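You operate a simulated robot arm through the tools that you are given. There is no shell and no other tool. Be economical: measure what you need, move in short steps, check, and stop when the job is done.

You are at the controls of a simulated robot arm. One attempt, no reset.

## Task
Whisk the milk into the flour by hand to a smooth batter.
Fine: pour all the milk in; put the blue jug and the whisk back.

It is judged by the outcome, as a careful person would: the job done as asked, and still so three seconds after it is handed in. It fails if anything else is knocked over, pushed out of place, dropped, spilled or broken.

## Robot
A 7-joint arm with a two-finger parallel gripper, fixed in place. Base frame: the origin is at the foot of the arm, x ahead of it, y to its left, z up. Readings come in mm, rad, newtons and seconds.
With the tool pointing down near the work surface it reaches from about 360 to 780 mm from the base axis. Its first joint turns from -2.897 to 2.897 rad. Payload 3.91 kg.
Tool frame: the origin (TCP) lies between the finger pads and is the grasp point; the fingertips stand 30 mm ahead of it; z points along the fingers, y is the line along which they close. Largest opening 110 mm; finger width 20, thickness 10; the body of the gripper, 48 by 112 mm, starts 55 mm behind the TCP.
Orientation is told as [roll, pitch, yaw] about the base's x, y, z axes, in that order, counted from this pose: with the fingers straight down and closing along the base's y, the tool's x points along the base's -x, its y along +y and its z along -z.

## Interface
- The arm moves only by the tool drive_tool. Its argument "steps" is a list of rows, each a list of 7 numbers: the shift along the tool's x, y, z in units of 150 mm (1.0 is 150 mm), then the turn, a rotation vector about the tool's x, y, z in units of 45 degrees (1.0 is 45 degrees), then the finger opening in cm, from 0 to 11. In form: [[x, y, z, ax, ay, az, grip], ...]. A call has 1 to 10 rows; each row is the pose to reach, as a shift and turn from the pose commanded when the call began, along the tool's axes at that moment. A call with a number of a shift or a turn outside -1 to 1 is refused whole. A row lasts 0.2 s, in which the tool goes at most 50 mm and 0.15 rad; a call with a longer step from one row to the next is refused whole, and so is a gripper value outside its range. A pose out of reach is approached as far as the arm can. The call stops where the force on the tool passes 40 N (or 10 N more than at its start, if that is more) or the arm is blocked; 0.2 s more then pass. The fingers move at their own pace (about 153 mm/s each) and stop on an object; they squeeze with about 24 N. The grip force told is the motor's: it shows also when the fingers shut on nothing. Time passes only in rows, and 0.2 s behind the last, so rows that repeat a pose let the fingers close. It gives the time, the measured TCP pose, the force on the tool (base axes), the opening and the grip force at its end, in the units of the frame above (readings bear some noise), and new pictures: "views" is both (left out), scene, wrist or none.
- Cameras (640 x 400 px; columns grow to the right, rows downward): "scene" is fixed at [401.5, 500.5, 1649.3]; the picture's right is [-0.99, -0.17, 0.00], its down [-0.16, 0.91, -0.39] and it looks along [0.07, -0.38, -0.92] (base axes); focal length 244 px, centre (320, 200). "wrist" rides on the gripper at [-36, 0, -57] in the tool frame; the picture's right is [0.00, -1.00, 0.00], its down [0.97, 0.00, -0.24] and it looks along [0.24, 0.00, 0.97] (tool axes); focal length 218 px, centre (320, 200).
- move_column(by): slides the trunk up (or, below 0, down) by that many mm; the arm rides with it, the base frame stays. It gives what a move gives, with no picture.
- point_at(camera, pixels): there is no depth. For up to 12 entries [column, row, z] of the newest picture of that camera ("zoom" is the newest enlarged one), the place [x, y] in the base frame at which the ray of that pixel passes the height z, good to about 2 mm. The clock stands still meanwhile.
- zoom(camera, box): a new picture of the part [left, top, right, bottom] of that camera's present view, enlarged. The clock stands still meanwhile.
- close_job(): hands the job in; it is judged then, once.

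Work in short steps. Measure before you move; look again where a grasp or a placing could have gone wrong, and mend it. You have 80 turns and 120 pictures in all, those below and enlarged ones among them. Open the gripper and draw the arm clear of the work before you hand the job in, unless the task says otherwise; then end with one line.

The tools are called after "Request:" as name(argument=value, ...) on one line, values as JSON. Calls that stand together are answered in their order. drive_tool: Moves the arm, as the interface text tells. Its arguments: {"type":"object","properties":{"steps":{"type":"array","items":{"type":"array","items":{"type":"number"}}},"views":{"type":"string","enum":["both","scene","wrist","none"]}},"required":["steps"]} The other tools are called the same way: move_column (by) slides the trunk up or down; point_at (camera, pixels) gives the place at which the rays of pixels pass given heights; zoom (camera, box) takes an enlarged picture of a part of a camera's view; close_job () hands the job in.

At the start:

```text
time_s: 0.0
tcp_pos: [368.8, 243.9, 1328.4]
ee_rot: [0.0, -0.001, -0.001]
ft_force: [-0.9, -0.3, 0.0]
width: 109.7
grip_force: 0.0
trunk travel left (down, up): [-575.0, 35.0]
```

scene: 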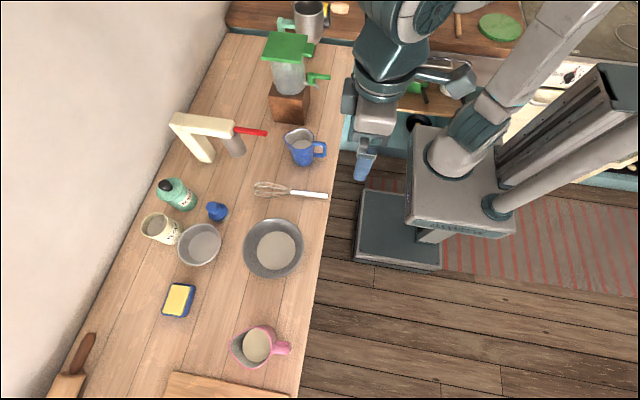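
wrist: 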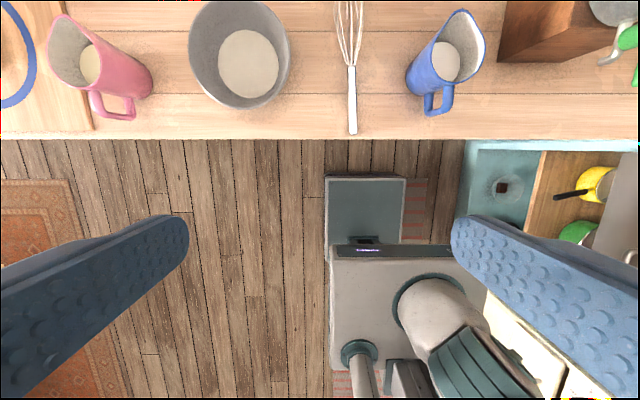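

The scene shows the blue jug near (303,147), the whisk near (290,190), a bowl at (273,248) and a pink jug at (257,346). I'll zoom in for detail and measure where they stand.

Request:
zoom(camera="scene", box=[220, 110, 350, 290])

Request:
zoom(camera="wrist", box=[170, 0, 520, 150])

Request:
point_at(camera="scene", pixels=[[255, 189, 890], [290, 192, 890], [328, 197, 890], [273, 248, 883], [243, 248, 950], [304, 248, 950], [273, 220, 950], [273, 278, 950], [303, 150, 883], [325, 149, 930], [287, 138, 980], [312, 134, 980]])

Request:
point_at(camera="wrist", pixels=[[352, 130, 890], [350, 70, 890], [349, 5, 890], [240, 100, 883], [440, 112, 900], [425, 90, 883]])

```text
2.22 times, centred on (285, 200) of scene
```

zoom: 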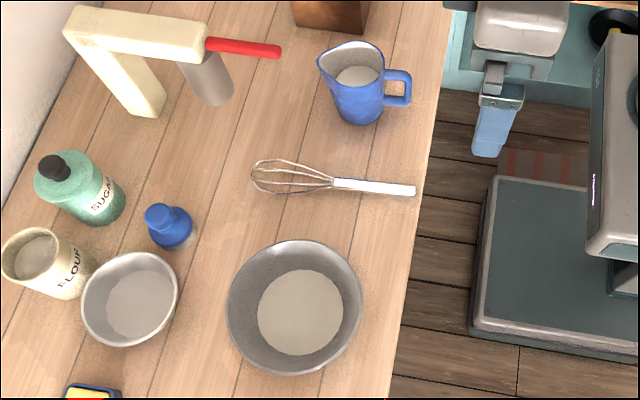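

```text
1.83 times, centred on (345, 75) of wrist
```

zoom: 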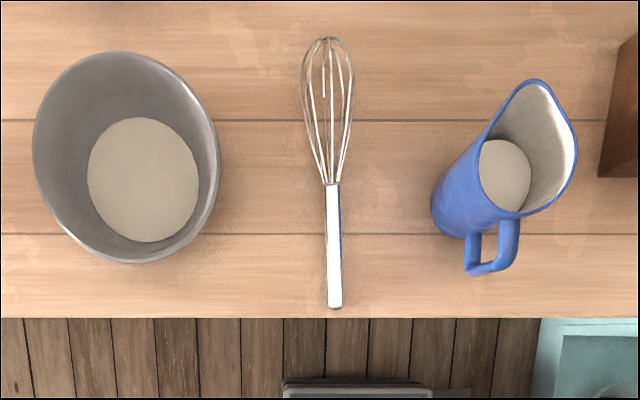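

```text
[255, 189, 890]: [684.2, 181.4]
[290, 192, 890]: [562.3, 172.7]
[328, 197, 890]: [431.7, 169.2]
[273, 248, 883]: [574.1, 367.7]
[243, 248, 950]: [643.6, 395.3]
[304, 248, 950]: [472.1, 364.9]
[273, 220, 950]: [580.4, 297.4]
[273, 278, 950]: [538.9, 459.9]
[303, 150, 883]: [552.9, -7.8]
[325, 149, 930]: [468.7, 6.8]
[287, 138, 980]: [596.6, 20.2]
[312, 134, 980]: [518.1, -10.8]
```

```text
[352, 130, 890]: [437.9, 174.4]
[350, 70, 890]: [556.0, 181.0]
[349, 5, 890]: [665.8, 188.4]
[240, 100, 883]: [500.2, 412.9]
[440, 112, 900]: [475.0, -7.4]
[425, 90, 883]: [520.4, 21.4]
```

I need to be sure which bowl holds the flour, so I'll zoom closely on both bowls and both jugs.

Request:
zoom(camera="scene", box=[140, 200, 310, 300])

Request:
zoom(camera="scene", box=[270, 110, 350, 210])

Request:
zoom(camera="scene", box=[210, 300, 310, 380])

```text
3.76 times, centred on (225, 250) of scene
```

zoom: 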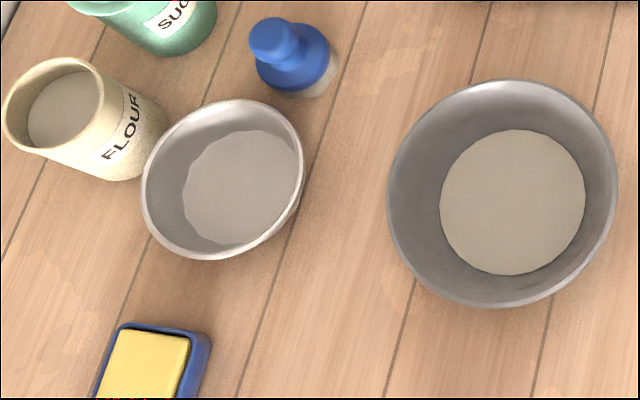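

```text
4.00 times, centred on (310, 160) of scene
```

zoom: 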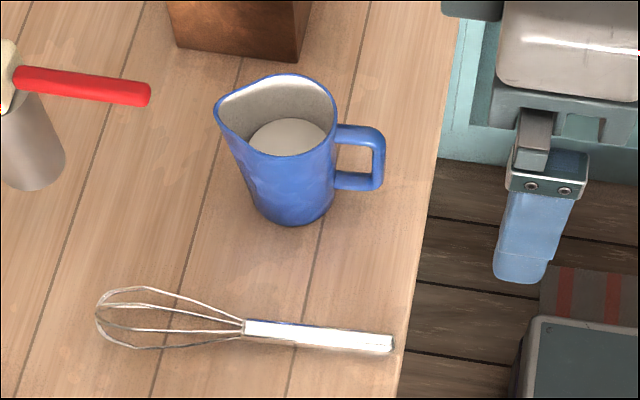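

```text
5.00 times, centred on (260, 340) of scene
```

zoom: 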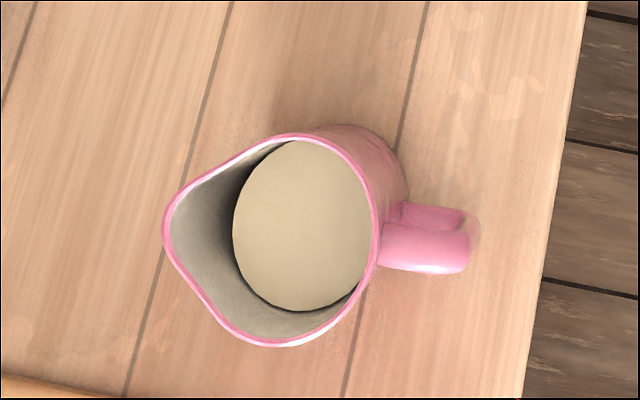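

Contents are clear now: the large bowl at (273,248) holds flour, the blue jug holds milk, and the pink jug holds something yellower, so I leave that one alone. I'll move the wrist camera toward the jug to measure it.

Request:
drive_tool(steps=[[0, -0.25, 0, 0, 0, 0, 11], [0, -0.5, 0, 0, 0, 0, 11], [0, -0.75, 0, 0, 0, 0, 11], [0, -1, 0, 0, 0, 0, 11]], views="none")

Request:
drive_tool(steps=[[-0.2, -0.2, 0.1, 0, 0, 0, 11], [-0.4, -0.4, 0.2, 0, 0, 0, 11], [-0.6, -0.5, 0.3, 0, 0, 0, 11], [-0.8, -0.55, 0.4, 0, 0, 0, 11]], views="both")

```text
time_s: 1.0
tcp_pos: [369.2, 93.5, 1328.5]
ee_rot: [0.0, 0.0, 0.0]
ft_force: [-0.5, -0.1, -0.3]
width: 110.0
grip_force: 0.2
trunk travel left (down, up): [-575.0, 35.0]
```

```text
time_s: 2.0
tcp_pos: [491.0, 13.6, 1268.7]
ee_rot: [0.0, -0.001, 0.0]
ft_force: [0.3, 0.1, 0.4]
width: 110.0
grip_force: 0.1
trunk travel left (down, up): [-575.0, 35.0]
```

scene: 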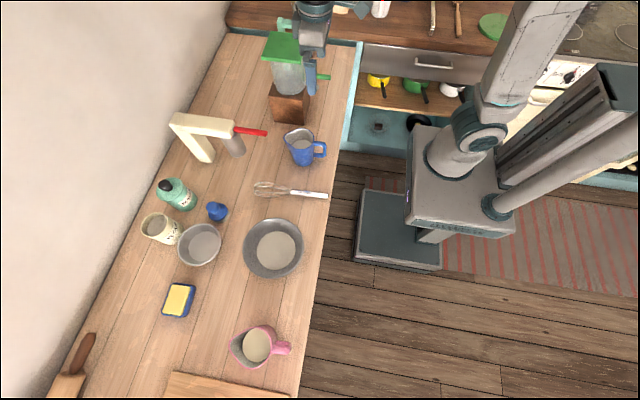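
wrist: 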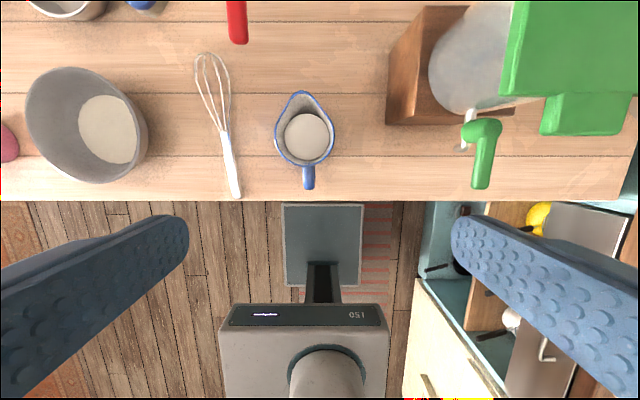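

The jug now sits nearly straight below the wrist camera, around (305,135). I'll zoom in and measure its rim and handle.

Request:
zoom(camera="wrist", box=[180, 40, 400, 210])

Request:
zoom(camera="scene", box=[270, 115, 340, 175])

Request:
point_at(camera="wrist", pixels=[[301, 91, 990], [275, 131, 990], [336, 131, 990], [308, 165, 990], [308, 188, 970], [308, 188, 985], [302, 187, 980], [315, 187, 980], [204, 53, 890], [238, 197, 890], [228, 135, 890]])

```text
2.35 times, centred on (290, 125) of wrist
```

zoom: 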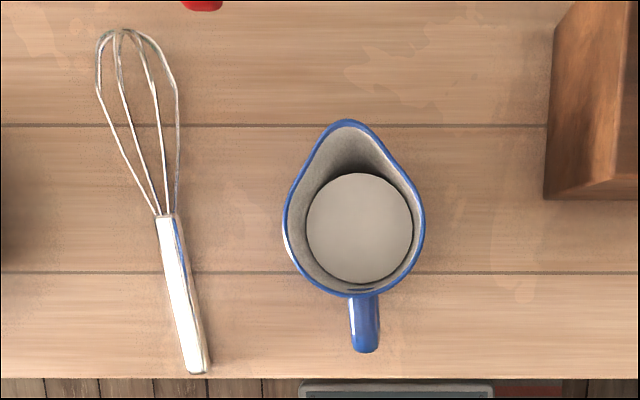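

```text
6.67 times, centred on (305, 145) of scene
```

zoom: 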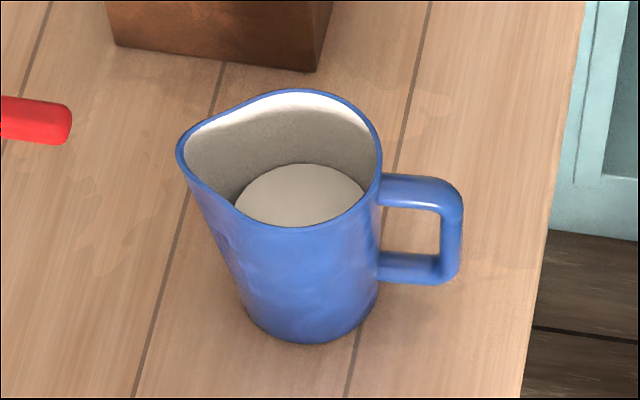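

```text
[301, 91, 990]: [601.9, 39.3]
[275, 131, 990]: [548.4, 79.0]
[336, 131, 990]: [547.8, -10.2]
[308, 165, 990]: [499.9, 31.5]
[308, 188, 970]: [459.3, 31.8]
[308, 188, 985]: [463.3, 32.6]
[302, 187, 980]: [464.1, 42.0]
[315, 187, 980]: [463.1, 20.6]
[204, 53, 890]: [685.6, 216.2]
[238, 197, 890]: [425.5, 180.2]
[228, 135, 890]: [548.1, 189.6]
```

Two-camera triangulation will pin down the true heights, so I'm querying matching points in both views.

Request:
point_at(camera="scene", pixels=[[284, 137.5, 883], [284, 137.5, 990], [325.2, 143.5, 883], [325.2, 143.5, 970], [313.7, 142.5, 883], [313.7, 142.5, 990], [303, 165, 883], [276, 251, 883], [276, 251, 910], [329, 197, 883], [292, 192.5, 883], [255, 189, 920]])

Request:
point_at(camera="wrist", pixels=[[301, 91, 883], [308, 188, 883], [308, 165, 883], [108, 130, 883], [108, 130, 910], [238, 197, 883], [226, 130, 883], [300, 201, 883], [500, 201, 883], [100, 201, 883]])

Request:
point_at(camera="scene", pixels=[[335, 150, 883], [320, 250, 883], [310, 320, 883], [340, 110, 883]])

```text
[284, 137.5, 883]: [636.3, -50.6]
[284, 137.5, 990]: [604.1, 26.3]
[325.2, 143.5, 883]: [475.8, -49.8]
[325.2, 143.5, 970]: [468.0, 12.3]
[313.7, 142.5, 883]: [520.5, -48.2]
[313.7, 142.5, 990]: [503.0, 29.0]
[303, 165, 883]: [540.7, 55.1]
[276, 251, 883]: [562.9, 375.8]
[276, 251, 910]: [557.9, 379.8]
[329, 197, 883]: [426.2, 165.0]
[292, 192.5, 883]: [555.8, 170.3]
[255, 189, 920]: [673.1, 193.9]
```

```text
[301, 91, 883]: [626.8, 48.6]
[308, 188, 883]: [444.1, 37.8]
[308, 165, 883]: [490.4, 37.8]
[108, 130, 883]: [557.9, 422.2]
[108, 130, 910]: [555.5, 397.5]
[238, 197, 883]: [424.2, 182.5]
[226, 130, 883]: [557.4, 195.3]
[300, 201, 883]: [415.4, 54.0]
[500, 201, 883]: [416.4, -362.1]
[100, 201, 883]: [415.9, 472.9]
```

```text
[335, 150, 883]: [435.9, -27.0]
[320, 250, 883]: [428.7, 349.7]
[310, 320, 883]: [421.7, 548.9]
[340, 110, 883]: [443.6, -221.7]
```

Triangulated positions: the jug axis is near (545,32), its rim near z 992, and the handle runs from x≈465 to 503 at z≈917–970. The bowl centre is near (556,383) with the flour surface near z 920. I'll turn the tool to point forward (+x) while backing off, so it can take the handle.

Request:
drive_tool(steps=[[0.1, 0, 0, 0, -0.16, 0, 11], [0.2, 0.02, 0, 0, -0.33, 0, 11], [0.3, 0.04, 0, 0, -0.5, 0, 9], [0.4, 0.06, 0, 0, -0.66, 0, 7], [0.5, 0.08, 0, 0, -0.83, 0, 6], [0.6, 0.11, 0, 0, -1, 0, 6]], views="none")

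Request:
drive_tool(steps=[[0, 0, 0, 0, -0.16, 0, 6], [0, 0, 0, 0, -0.33, 0, 6], [0, 0, 0, 0, -0.5, 0, 6], [0, 0, 0, 0, -0.66, 0, 6], [0, 0, 0, 0, -0.83, 0, 6], [0, 0, 0, 0, -1, 0, 6]], views="both")

```text
time_s: 3.4
tcp_pos: [399.3, 29.1, 1268.0]
ee_rot: [-0.001, -0.788, -0.001]
ft_force: [-0.2, -0.3, 0.2]
width: 59.9
grip_force: 0.1
trunk travel left (down, up): [-575.0, 35.0]
```

```text
time_s: 4.8
tcp_pos: [456.7, 33.1, 1336.4]
ee_rot: [-0.082, -1.57, 0.084]
ft_force: [-0.6, 0.5, 0.2]
width: 60.0
grip_force: 0.1
out of reach, approached as far as the arm can: row 3, 4, 5, 6
trunk travel left (down, up): [-575.0, 35.0]
```

scene: 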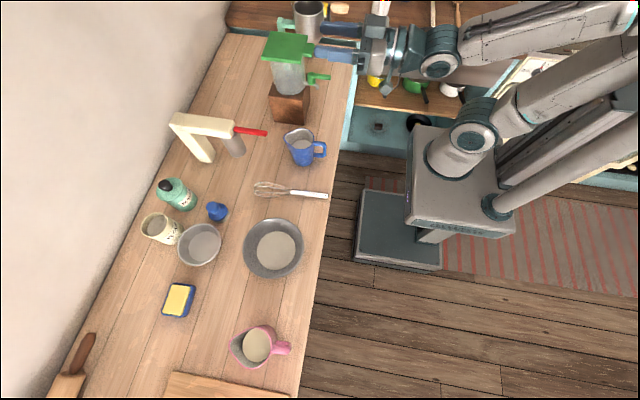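
wrist: 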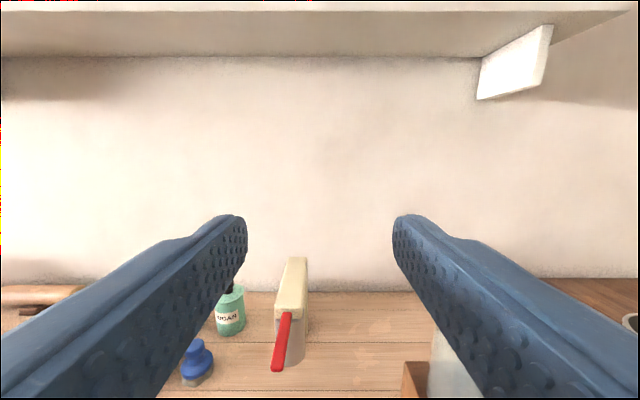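

Pointing forward, the arm settled at (457,33,1336), almost right above the handle with the fingers straddling it. Lowering the trunk by 300 keeps this pose and brings it down.

Request:
move_column(by=-300)

Request:
drive_tool(steps=[[0, 0, 0, 0, 0, 0, 6]], views="both")

```text
time_s: 7.8
tcp_pos: [457.9, 31.9, 1033.8]
ee_rot: [0.347, -1.563, -0.351]
ft_force: [-0.2, 0.7, -0.2]
width: 60.0
grip_force: 0.0
trunk travel left (down, up): [-275.0, 335.0]
```

```text
time_s: 8.2
tcp_pos: [456.3, 31.1, 1033.9]
ee_rot: [0.347, -1.561, -0.348]
ft_force: [0.4, 0.2, -0.4]
width: 60.2
grip_force: 0.1
trunk travel left (down, up): [-275.0, 335.0]
```

scene: 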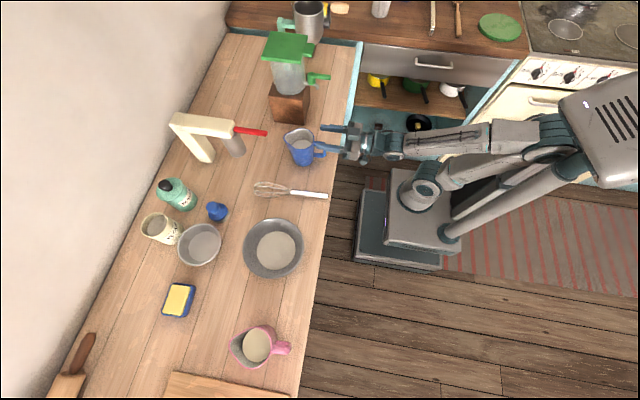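
wrist: 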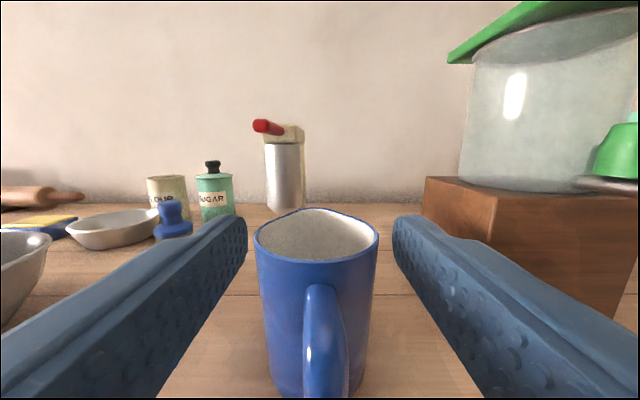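

The wrist view shows the handle around columns 305–345, centred between the fingers. I'll check its height by intersecting the rays with candidate heights.

Request:
point_at(camera="wrist", pixels=[[316, 260, 1000], [316, 260, 1010], [316, 260, 1018], [316, 208, 1010], [322, 288, 985], [322, 288, 995], [325, 315, 975], [325, 315, 985], [325, 398, 960], [325, 398, 980], [256, 235, 1010], [378, 235, 1010]])

Request:
zoom(camera="scene", box=[280, 115, 370, 175])

```text
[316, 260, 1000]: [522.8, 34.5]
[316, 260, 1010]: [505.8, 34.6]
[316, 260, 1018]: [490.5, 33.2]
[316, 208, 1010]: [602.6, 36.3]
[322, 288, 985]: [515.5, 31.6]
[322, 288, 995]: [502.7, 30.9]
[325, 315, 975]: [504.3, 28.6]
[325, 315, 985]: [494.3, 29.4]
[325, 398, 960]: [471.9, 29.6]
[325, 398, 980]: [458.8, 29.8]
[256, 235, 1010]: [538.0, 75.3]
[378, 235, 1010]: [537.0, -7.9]
```

```text
6.67 times, centred on (325, 145) of scene
```

zoom: 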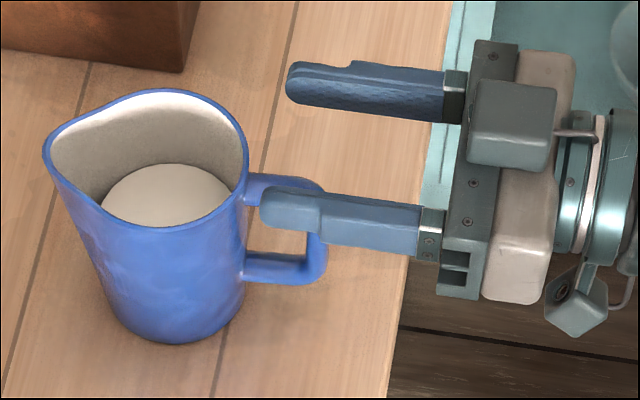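

The rim is near z 1011, the handle's top bar near z 980, and the handle points about 3.4° off -x. I'll drop to z≈972, align the yaw, and move forward to x≈469.

Request:
drive_tool(steps=[[0.1, -0.007, 0, -0.03, 0, 0, 5], [0.25, -0.007, 0, -0.076, 0, 0, 5], [0.413, -0.007, 0, -0.076, 0, 0, 5], [0.413, -0.007, 0.05, -0.076, 0, 0, 5], [0.413, -0.007, 0.087, -0.076, 0, 0, 5]], views="both")

Request:
zoom(camera="scene", box=[280, 115, 370, 175])

```text
time_s: 9.4
tcp_pos: [493.9, 34.5, 992.8]
ee_rot: [-0.001, -1.569, 0.063]
ft_force: [-0.6, -0.1, 0.3]
width: 50.5
grip_force: 0.6
out of reach, approached as far as the arm can: row 1, 2, 3, 4, 5
trunk travel left (down, up): [-275.0, 335.0]
```

scene: 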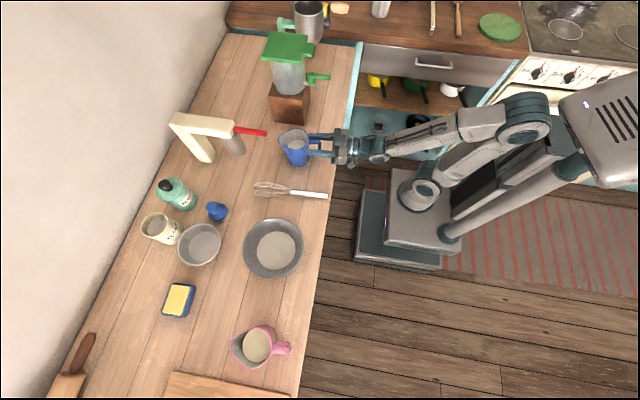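
wrist: 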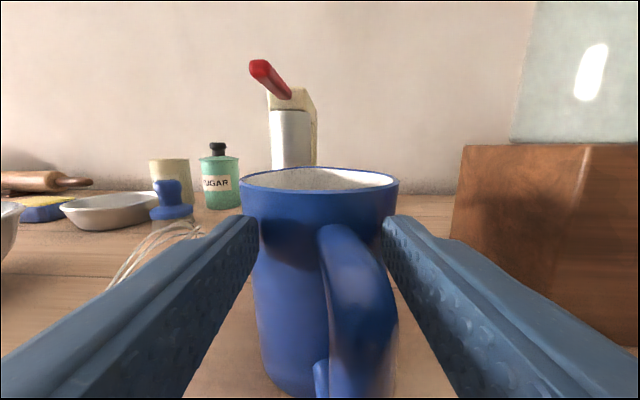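

```text
6.67 times, centred on (325, 145) of scene
```

zoom: 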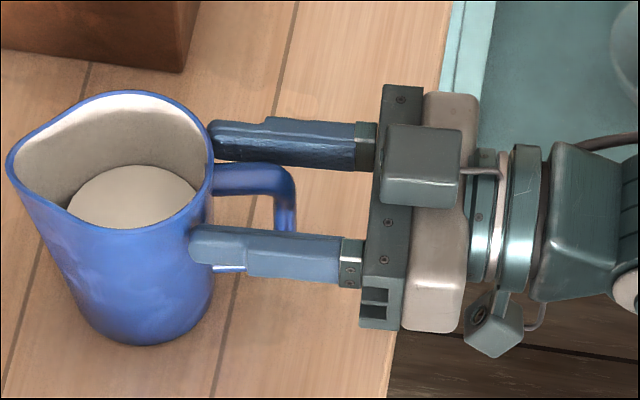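

The low forward pose was out of reach, so the tool slid to x=494 and nudged the jug about 16 mm in +x; I'll return the jug to its original spot at the end. The fingers straddle the handle, so I'll drop the rest of the way with the trunk.

Request:
move_column(by=-20)

Request:
zoom(camera="wrist", box=[200, 150, 460, 400])

Request:
zoom(camera="scene", box=[270, 115, 360, 175])

```text
time_s: 10.1
tcp_pos: [494.6, 34.1, 972.0]
ee_rot: [0.193, -1.57, -0.132]
ft_force: [0.0, 0.3, 0.9]
width: 49.7
grip_force: 0.1
trunk travel left (down, up): [-255.0, 355.0]
```

```text
1.60 times, centred on (330, 275) of wrist
```

zoom: 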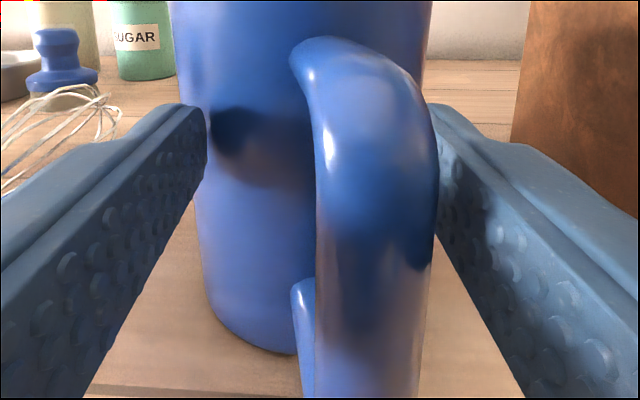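

```text
6.67 times, centred on (315, 145) of scene
```

zoom: 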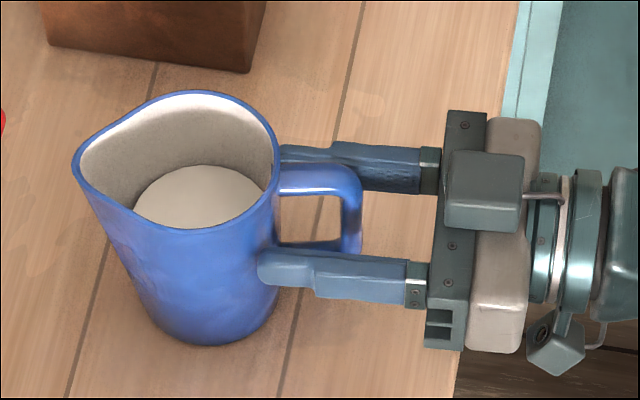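

The handle sits a few mm toward -y of centre between the fingers. I'll shift -6 mm and close gradually.

Request:
drive_tool(steps=[[0, -0.02, 0, 0, 0, 0, 4.5], [0, -0.04, 0, 0, 0, 0, 4], [0, -0.04, 0, 0, 0, 0, 3.5], [0, -0.04, 0, 0, 0, 0, 3], [0, -0.04, 0, 0, 0, 0, 2.5], [0, -0.04, 0, 0, 0, 0, 2], [0, -0.04, 0, 0, 0, 0, 1.5], [0, -0.04, 0, 0, 0, 0, 1], [0, -0.04, 0, 0, 0, 0, 0], [0, -0.04, 0, 0, 0, 0, 0]], views="both")

Request:
zoom(camera="scene", box=[270, 115, 360, 175])

```text
time_s: 12.3
tcp_pos: [495.7, 27.1, 972.1]
ee_rot: [0.035, -1.569, 0.026]
ft_force: [0.0, 1.8, 0.7]
width: 17.7
grip_force: 23.9
trunk travel left (down, up): [-255.0, 355.0]
```

scene: 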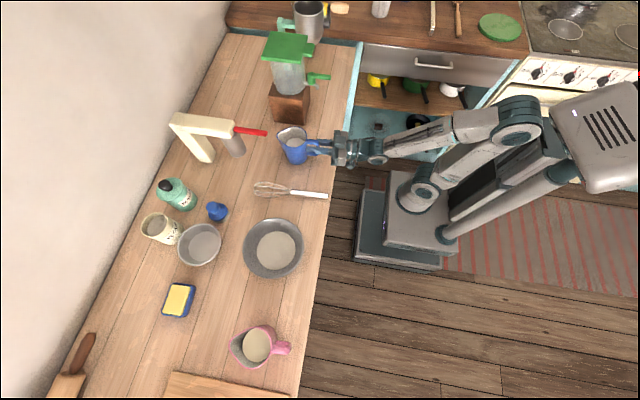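
wrist: 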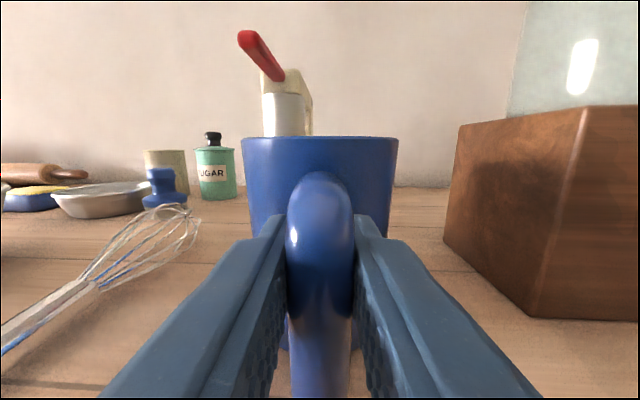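

```text
6.67 times, centred on (315, 145) of scene
```

zoom: 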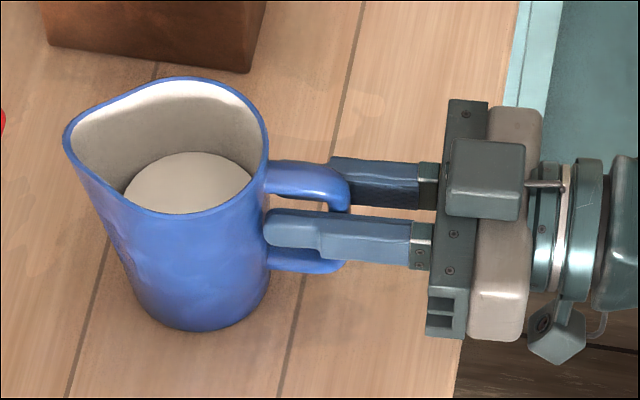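

The handle is firmly gripped (width 17.7, 24 N). I'll measure the spout position, then lift a little with the trunk and check for slip.

Request:
point_at(camera="scene", pixels=[[276.8, 136, 1011], [307, 141.5, 1011], [284, 137.5, 1011], [297, 164.5, 883]])

Request:
move_column(by=60)

Request:
drive_tool(steps=[[0, 0, 0, 0, 0, 0, 0]], views="both")

```text
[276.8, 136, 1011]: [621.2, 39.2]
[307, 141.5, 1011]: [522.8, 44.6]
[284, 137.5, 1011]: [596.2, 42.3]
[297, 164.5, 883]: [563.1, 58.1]
```

```text
time_s: 13.3
tcp_pos: [497.1, 26.6, 1033.0]
ee_rot: [0.072, -1.568, -0.011]
ft_force: [-0.1, -0.5, -4.8]
width: 17.8
grip_force: 23.6
trunk travel left (down, up): [-315.0, 295.0]
```

```text
time_s: 13.7
tcp_pos: [496.2, 26.6, 1031.7]
ee_rot: [0.087, -1.569, -0.027]
ft_force: [-0.3, 0.0, -4.6]
width: 18.1
grip_force: 23.7
trunk travel left (down, up): [-315.0, 295.0]
```

scene: 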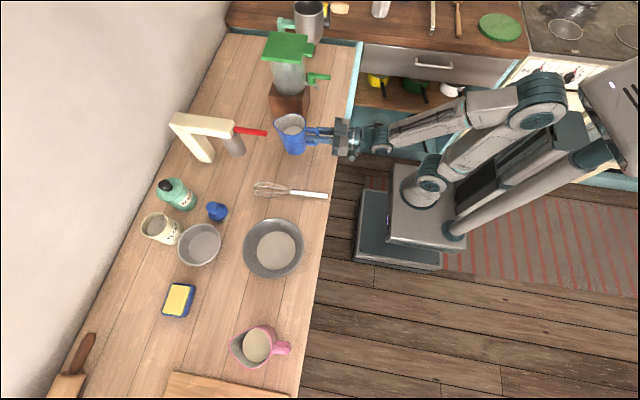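
wrist: 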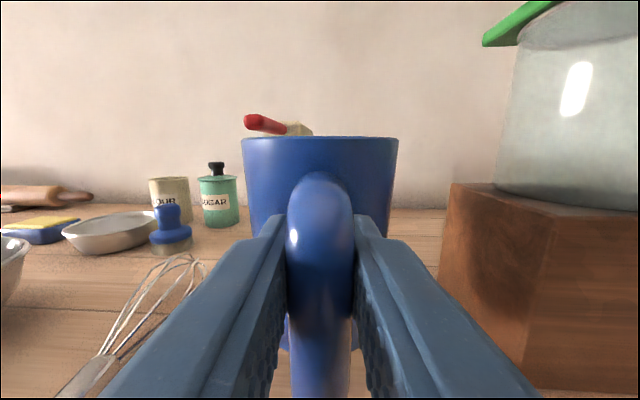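

The jug lifted cleanly (about 4.7 N, no slip). I'll raise the trunk another 80 mm and swing left toward the bowl, yawing so the tool points radially outward.

Request:
move_column(by=80)

Request:
drive_tool(steps=[[0, 0.05, 0, -0.02, 0, 0, 0], [0, 0.15, 0, -0.06, 0, 0, 0], [0, 0.3, 0, -0.11, 0, 0, 0], [0, 0.45, 0, -0.165, 0, 0, 0], [0, 0.6, -0.005, -0.22, 0, 0, 0], [0, 0.74, -0.01, -0.27, 0, 0, 0], [0, 0.85, -0.01, -0.31, 0, 0, 0], [0, 0.92, -0.01, -0.335, 0, 0, 0], [0, 0.94, -0.01, -0.344, 0, 0, 0]], views="scene")

```text
time_s: 14.8
tcp_pos: [496.2, 27.0, 1113.3]
ee_rot: [0.071, -1.567, -0.01]
ft_force: [-0.2, 0.3, -5.3]
width: 17.8
grip_force: 23.6
trunk travel left (down, up): [-395.0, 215.0]
```

```text
time_s: 16.8
tcp_pos: [486.5, 168.9, 1114.0]
ee_rot: [0.104, -1.569, 0.228]
ft_force: [-0.7, -0.2, -5.6]
width: 17.7
grip_force: 24.0
trunk travel left (down, up): [-395.0, 215.0]
```

scene: 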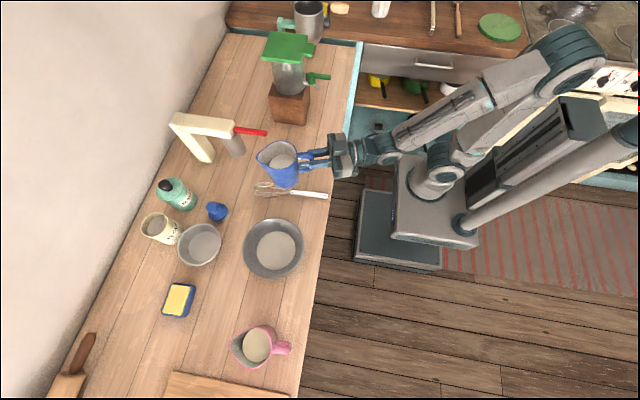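

The swing went cleanly, so I'll do the second half toward the bowl.

Request:
drive_tool(steps=[[0, 0.05, 0, -0.02, 0, 0, 0], [0, 0.15, 0.01, -0.06, 0, 0, 0], [0, 0.3, 0.02, -0.11, 0, 0, 0], [0, 0.45, 0.03, -0.165, 0, 0, 0], [0, 0.6, 0.04, -0.22, 0, 0, 0], [0, 0.75, 0.05, -0.27, 0, 0, 0], [0, 0.87, 0.06, -0.31, 0, 0, 0], [0, 0.94, 0.07, -0.335, 0, 0, 0], [0, 0.97, 0.071, -0.35, 0, 0, 0]], views="both")

Request:
zoom(camera="scene", box=[200, 170, 360, 290])

```text
time_s: 18.8
tcp_pos: [450.0, 310.7, 1111.4]
ee_rot: [0.466, -1.567, 0.142]
ft_force: [1.4, 0.0, -5.5]
width: 17.9
grip_force: 24.3
trunk travel left (down, up): [-395.0, 215.0]
```

scene: 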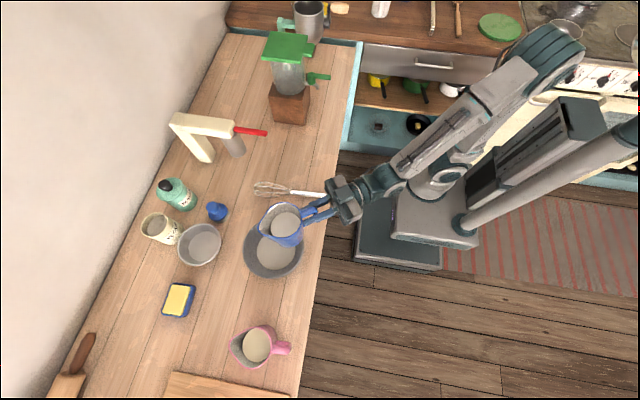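
wrist: 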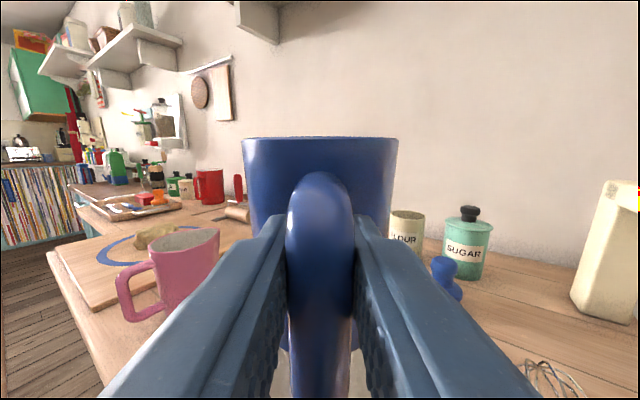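

```text
3.33 times, centred on (280, 230) of scene
```

zoom: 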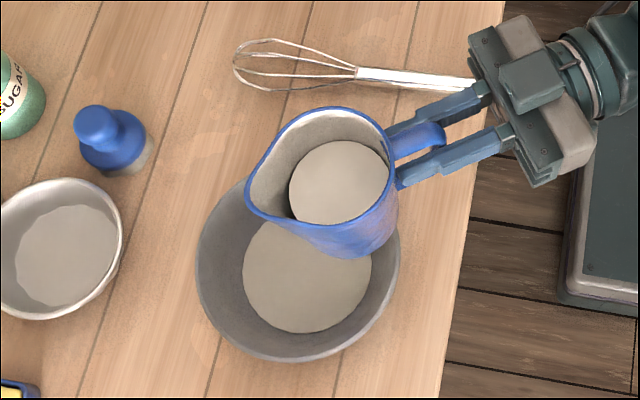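

Yaw is 34.8° and the spout is near (553,382), over the bowl centre. I'll begin tilting to about 30° with the spout held over the bowl, then look.

Request:
drive_tool(steps=[[-0.02, 0, -0.02, 0, 0.083, 0, 0], [-0.044, 0, -0.04, 0, 0.167, 0, 0], [-0.07, 0, -0.05, 0, 0.25, 0, 0], [-0.091, 0, -0.06, 0, 0.333, 0, 0], [-0.1, 0, -0.065, 0, 0.417, 0, 0], [-0.105, 0, -0.07, 0, 0.5, 0, 0], [-0.112, 0, -0.065, 0, 0.583, 0, 0], [-0.118, 0, -0.06, 0, 0.667, 0, 0], [-0.118, 0, -0.06, 0, 0.667, 0, 0]], views="both")

Request:
zoom(camera="scene", box=[200, 170, 360, 290])

```text
time_s: 20.8
tcp_pos: [441.3, 303.7, 1130.5]
ee_rot: [0.004, -1.043, 0.601]
ft_force: [-0.1, 0.3, -4.8]
width: 18.0
grip_force: 24.0
trunk travel left (down, up): [-395.0, 215.0]
```

scene: 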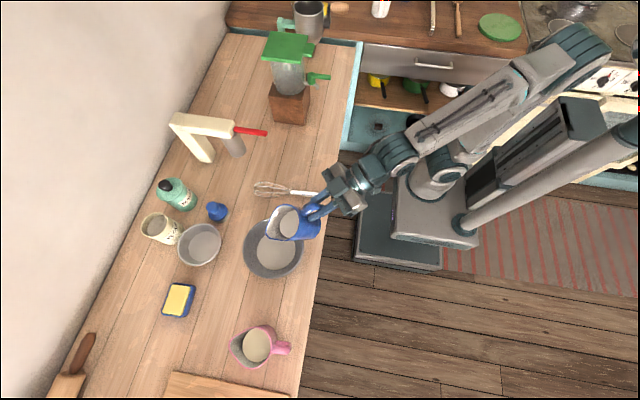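
wrist: 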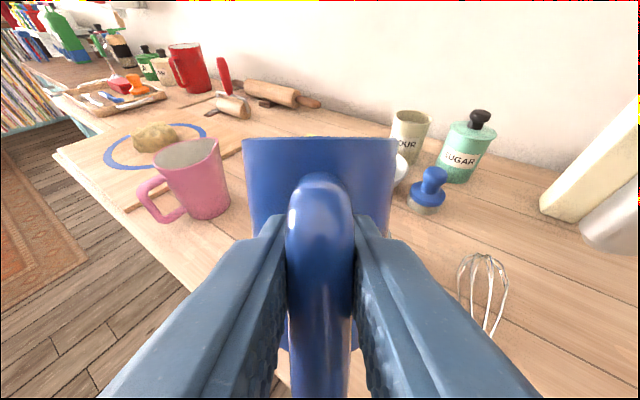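

```text
3.33 times, centred on (280, 230) of scene
```

zoom: 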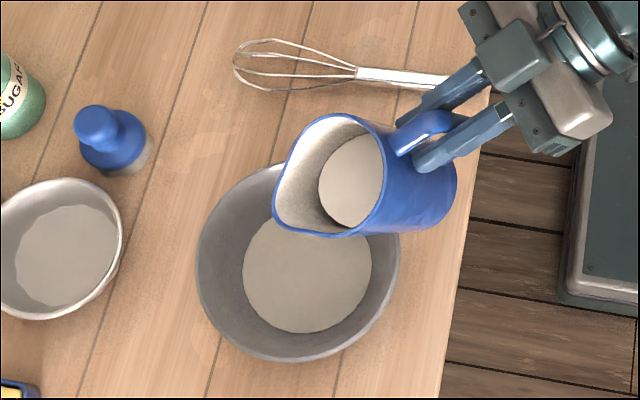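

There's no pour yet at 30°, and the grip is unchanged. I'll check the spout's position over the bowl at its height (about 1100).

Request:
point_at(camera="scene", pixels=[[266, 235, 1100], [243, 248, 960], [304, 248, 960], [274, 219, 960], [272, 278, 960], [274, 249, 960]])

```text
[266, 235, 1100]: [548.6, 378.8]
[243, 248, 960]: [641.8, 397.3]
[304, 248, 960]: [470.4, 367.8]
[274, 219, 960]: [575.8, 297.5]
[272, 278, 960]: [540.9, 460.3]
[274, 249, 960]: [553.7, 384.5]
```

The spout is at (549,379) and the bowl centre is near (555,384), which is well aimed. I'll tilt slowly on to 60° while lowering the spout.

Request:
drive_tool(steps=[[-0.01, 0, 0.012, 0, 0.067, 0, 0], [-0.018, 0, 0.025, 0, 0.133, 0, 0], [-0.026, 0, 0.04, 0, 0.2, 0, 0], [-0.033, 0, 0.054, 0, 0.267, 0, 0], [-0.039, 0, 0.068, 0, 0.333, 0, 0], [-0.04, 0, 0.097, 0, 0.4, 0, 0], [-0.04, 0, 0.128, 0, 0.467, 0, 0], [-0.039, 0, 0.158, 0, 0.533, 0, 0], [-0.037, 0, 0.19, 0, 0.6, 0, 0], [-0.035, 0, 0.221, 0, 0.667, 0, 0]], views="scene")

Request:
zoom(camera="scene", box=[200, 170, 360, 290])

```text
time_s: 23.0
tcp_pos: [466.8, 322.3, 1119.8]
ee_rot: [0.002, -0.522, 0.605]
ft_force: [-0.8, -0.8, -3.6]
width: 17.6
grip_force: 23.8
trunk travel left (down, up): [-395.0, 215.0]
```

scene: 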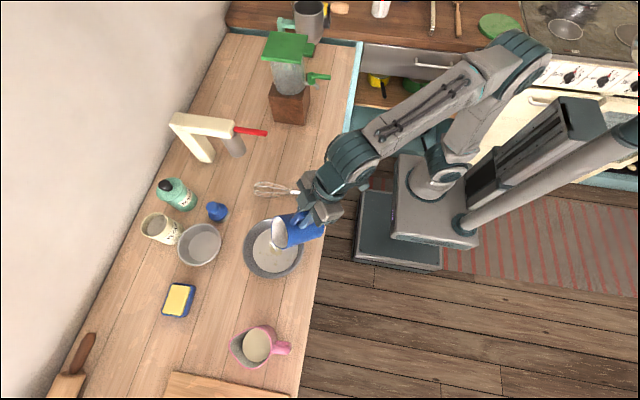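

```text
3.33 times, centred on (280, 230) of scene
```

zoom: 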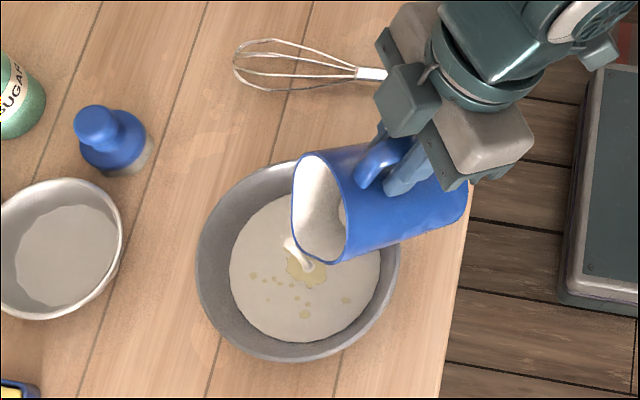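

Milk is flowing into the bowl at about zoom (300,265) and the force is dropping. I'll continue slowly to about 80°.

Request:
drive_tool(steps=[[0, 0, 0, 0, 0, 0, 0], [-0.022, 0, 0.012, 0, 0.05, 0, 0], [-0.045, 0, 0.024, 0, 0.1, 0, 0], [-0.068, 0, 0.035, 0, 0.15, 0, 0], [-0.092, 0, 0.047, 0, 0.2, 0, 0], [-0.116, 0, 0.058, 0, 0.25, 0, 0], [-0.142, 0, 0.069, 0, 0.3, 0, 0], [-0.169, 0, 0.08, 0, 0.35, 0, 0], [-0.196, 0, 0.092, 0, 0.4, 0, 0], [-0.196, 0, 0.092, 0, 0.4, 0, 0]], views="scene")

Request:
zoom(camera="scene", box=[200, 170, 360, 290])

```text
time_s: 25.2
tcp_pos: [493.3, 340.7, 1121.0]
ee_rot: [0.002, -0.208, 0.604]
ft_force: [0.5, 0.4, -3.3]
width: 17.8
grip_force: 24.2
trunk travel left (down, up): [-395.0, 215.0]
```

scene: 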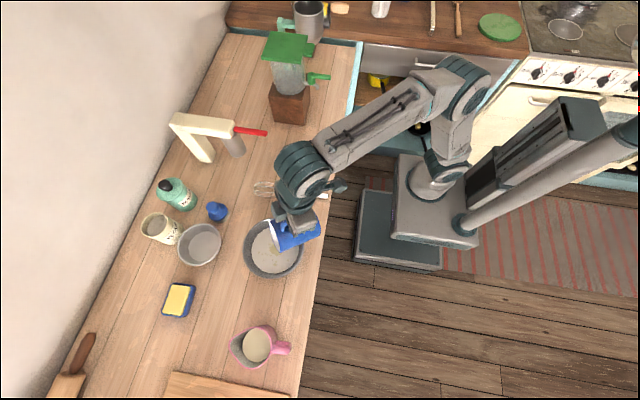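

```text
3.33 times, centred on (280, 230) of scene
```

zoom: 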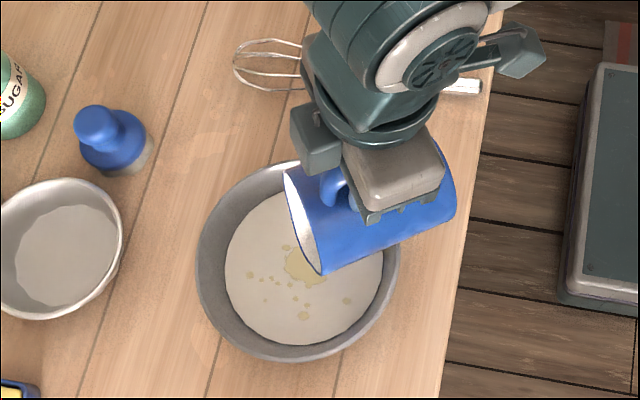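

The stream has thinned. I'll tilt on to about 110° to drain the last of it.

Request:
drive_tool(steps=[[-0.06, 0, -0.012, 0, 0.09, 0, 0], [-0.12, 0, -0.025, 0, 0.18, 0, 0], [-0.179, 0, -0.036, 0, 0.267, 0, 0], [-0.255, 0, -0.034, 0, 0.378, 0, 0], [-0.33, 0, -0.031, 0, 0.489, 0, 0], [-0.406, 0, -0.027, 0, 0.6, 0, 0], [-0.48, 0, -0.01, 0, 0.71, 0, 0], [-0.48, 0, -0.01, 0, 0.71, 0, 0], [-0.48, 0, -0.01, 0, 0.71, 0, 0]], views="both")

Request:
zoom(camera="scene", box=[200, 170, 360, 290])

```text
time_s: 27.2
tcp_pos: [505.7, 336.3, 1118.5]
ee_rot: [0.001, 0.261, 0.607]
ft_force: [0.8, 0.2, -2.4]
width: 17.8
grip_force: 24.2
out of reach, approached as far as the arm can: row 5, 6, 7, 8, 9
trunk travel left (down, up): [-395.0, 215.0]
```

scene: 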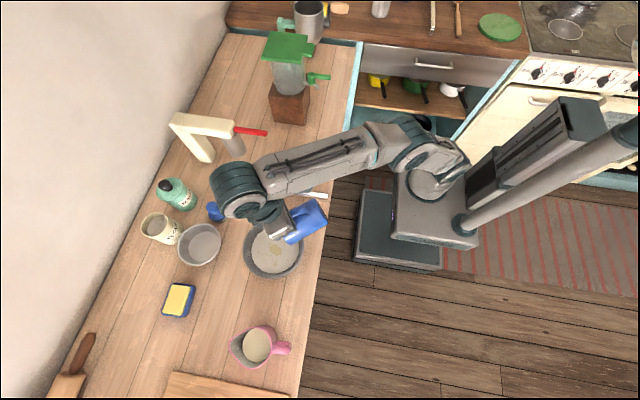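
wrist: 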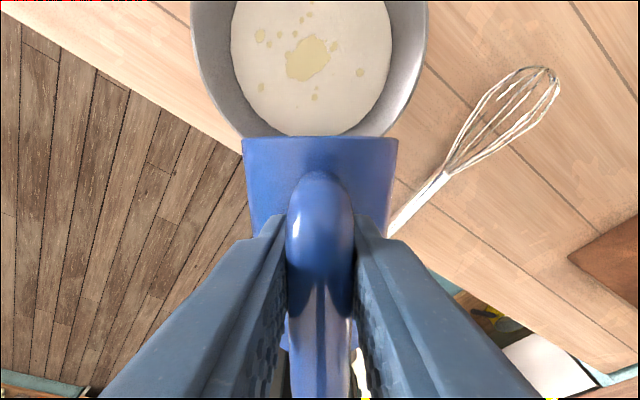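

```text
3.33 times, centred on (280, 230) of scene
```

zoom: 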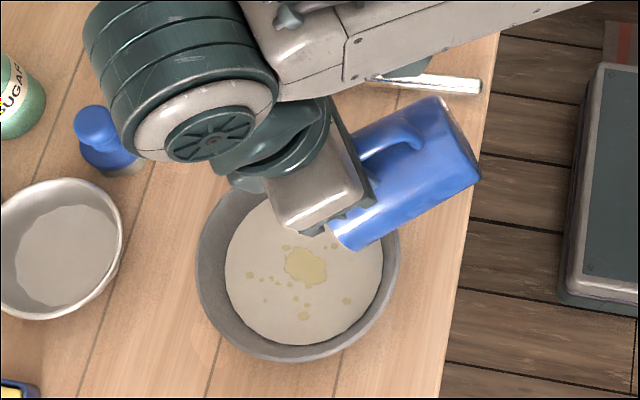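

The jug is at 105° with the spout still over the bowl. The force is now 2.4 N, so I'll hold to let the last milk drain and see whether it settles.

Request:
drive_tool(steps=[[0, 0, 0, 0, 0, 0, 0], [0, 0, 0, 0, 0, 0, 0], [0, 0, 0, 0, 0, 0, 0], [0, 0, 0, 0, 0, 0, 0], [0, 0, 0, 0, 0, 0, 0], [0, 0, 0, 0, 0, 0, 0]], views="wrist")

```text
time_s: 28.6
tcp_pos: [504.4, 335.7, 1120.2]
ee_rot: [0.001, 0.261, 0.607]
ft_force: [0.8, 1.0, -2.8]
width: 17.8
grip_force: 23.9
trunk travel left (down, up): [-395.0, 215.0]
```

wrist: 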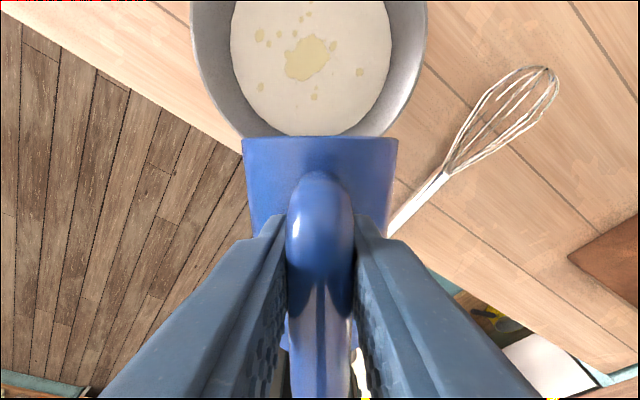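

The milk is all out. I'll raise the trunk 70 mm and start righting the jug over the bowl.

Request:
move_column(by=70)

Request:
drive_tool(steps=[[0.02, 0, 0.005, 0, -0.15, 0, 0], [0.04, 0, 0.01, 0, -0.3, 0, 0], [0.06, 0, 0.015, 0, -0.45, 0, 0], [0.08, 0, 0.02, 0, -0.6, 0, 0], [0.1, 0, 0.025, 0, -0.75, 0, 0], [0.12, 0, 0.03, 0, -0.9, 0, 0], [0.13, 0, 0.035, 0, -1, 0, 0]], views="none")

Request:
drive_tool(steps=[[0, 0, 0, 0, -0.15, 0, 0], [0, 0, -0.02, 0, -0.3, 0, 0], [0, 0, -0.04, 0, -0.45, 0, 0], [0, 0, -0.06, 0, -0.6, 0, 0], [0, 0, -0.08, 0, -0.75, 0, 0], [0, 0, -0.1, 0, -0.9, 0, 0], [0, 0, -0.1, 0, -1, 0, 0]], views="scene")

```text
time_s: 29.7
tcp_pos: [504.3, 335.4, 1189.9]
ee_rot: [0.0, 0.259, 0.608]
ft_force: [-0.6, 0.5, -3.0]
width: 17.5
grip_force: 23.8
trunk travel left (down, up): [-465.0, 145.0]
```

```text
time_s: 31.3
tcp_pos: [486.9, 322.4, 1191.6]
ee_rot: [0.001, -0.527, 0.608]
ft_force: [-0.2, -0.5, -2.0]
width: 17.6
grip_force: 24.5
trunk travel left (down, up): [-465.0, 145.0]
```

```text
time_s: 32.9
tcp_pos: [487.2, 313.9, 1203.5]
ee_rot: [0.03, -1.311, 0.574]
ft_force: [1.3, -1.1, -2.4]
width: 17.8
grip_force: 23.5
trunk travel left (down, up): [-465.0, 145.0]
```

scene: 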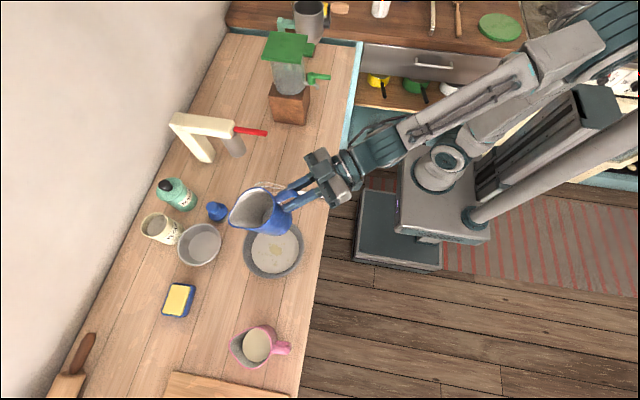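

Now I'll finish levelling the jug and pull back radially.

Request:
drive_tool(steps=[[-0.02, 0, -0.11, 0, -0.1, 0, 0], [-0.04, 0, -0.22, 0, -0.2, 0, 0], [-0.06, 0, -0.33, 0, -0.3, 0, 0], [-0.07, 0, -0.433, 0, -0.33, 0, 0]], views="wrist")

```text
time_s: 33.9
tcp_pos: [431.2, 285.6, 1232.7]
ee_rot: [2.131, -1.569, -1.524]
ft_force: [-1.0, 0.4, -3.0]
width: 17.8
grip_force: 24.0
trunk travel left (down, up): [-465.0, 145.0]
```

wrist: 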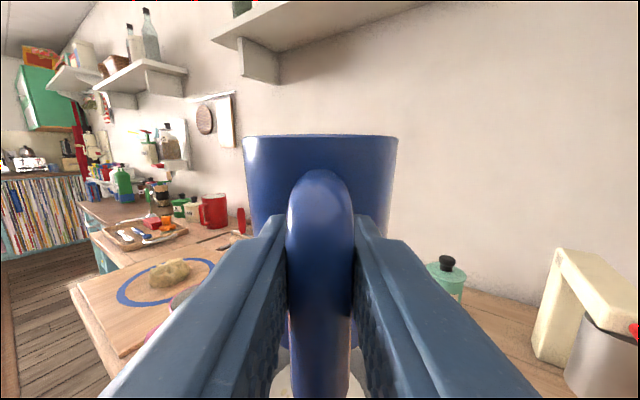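

The jug is upright at z 1233 with yaw 34.8°. I'll swing back toward its original place in two arcs.

Request:
drive_tool(steps=[[0, -0.1, -0.02, 0.04, 0, 0, 0], [0, -0.25, -0.06, 0.095, 0, 0, 0], [0, -0.4, -0.1, 0.15, 0, 0, 0], [0, -0.55, -0.14, 0.205, 0, 0, 0], [0, -0.7, -0.18, 0.26, 0, 0, 0], [0, -0.82, -0.21, 0.31, 0, 0, 0], [0, -0.9, -0.23, 0.338, 0, 0, 0]], views="none")

Request:
drive_tool(steps=[[0, -0.1, -0.03, 0.04, 0, 0, 0], [0, -0.25, -0.09, 0.1, 0, 0, 0], [0, -0.4, -0.15, 0.17, 0, 0, 0], [0, -0.55, -0.21, 0.235, 0, 0, 0], [0, -0.7, -0.27, 0.3, 0, 0, 0], [0, -0.783, -0.307, 0.335, 0, 0, 0], [0, -0.783, -0.307, 0.335, 0, 0, 0]], views="both")

```text
time_s: 35.5
tcp_pos: [480.9, 153.9, 1228.1]
ee_rot: [0.496, -1.569, -0.155]
ft_force: [0.7, 0.3, -4.2]
width: 17.8
grip_force: 24.4
trunk travel left (down, up): [-465.0, 145.0]
```

```text
time_s: 37.1
tcp_pos: [478.6, 28.3, 1230.4]
ee_rot: [0.658, -1.569, -0.583]
ft_force: [-0.2, 0.4, -2.3]
width: 17.6
grip_force: 23.7
trunk travel left (down, up): [-465.0, 145.0]
```

scene: 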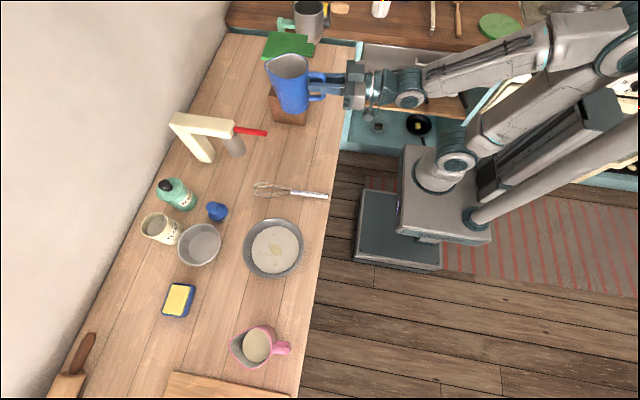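
wrist: 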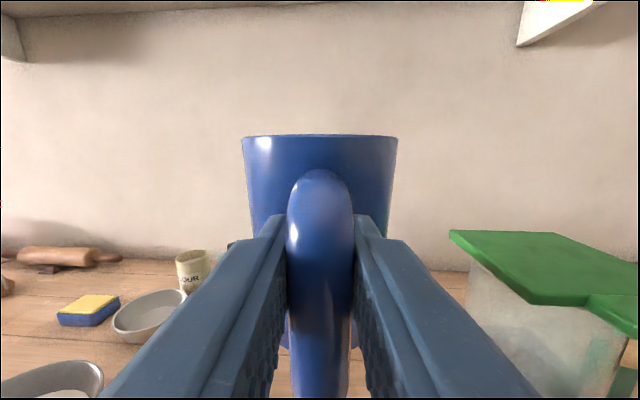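

The jug is back above its place at (478.6, 28.3). I'll lower the trunk 235, leaving about 20 mm of clearance, and check alignment.

Request:
move_column(by=-235)

Request:
drive_tool(steps=[[0, 0, 0, 0, 0, 0, 0]], views="scene")

Request:
zoom(camera="scene", box=[270, 115, 340, 175])

```text
time_s: 39.6
tcp_pos: [477.5, 28.7, 994.2]
ee_rot: [0.596, -1.569, -0.518]
ft_force: [-0.7, 0.0, -3.1]
width: 17.8
grip_force: 23.4
trunk travel left (down, up): [-230.0, 380.0]
```

```text
time_s: 40.0
tcp_pos: [479.0, 29.1, 995.2]
ee_rot: [0.583, -1.569, -0.504]
ft_force: [-0.2, 0.0, -2.5]
width: 17.7
grip_force: 23.9
trunk travel left (down, up): [-230.0, 380.0]
```

scene: 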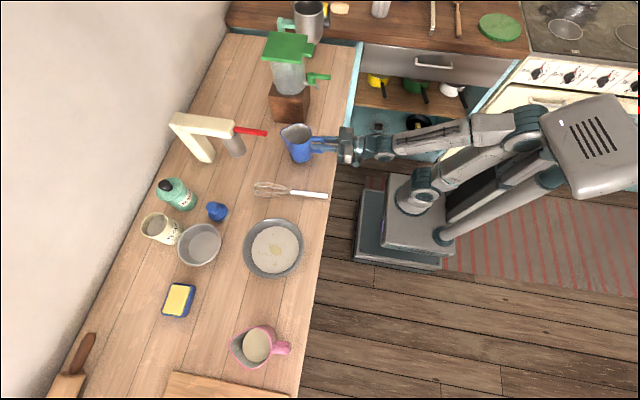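

```text
6.67 times, centred on (305, 145) of scene
```

zoom: 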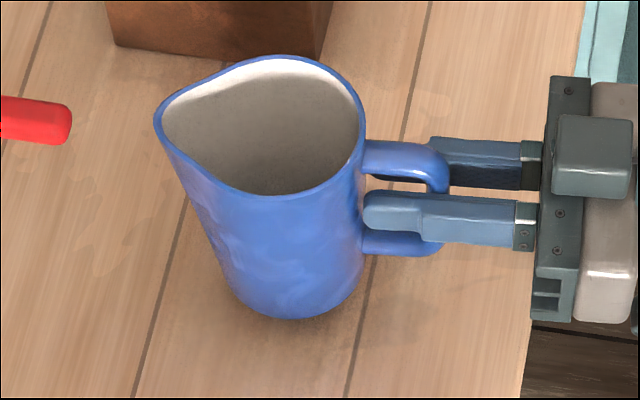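

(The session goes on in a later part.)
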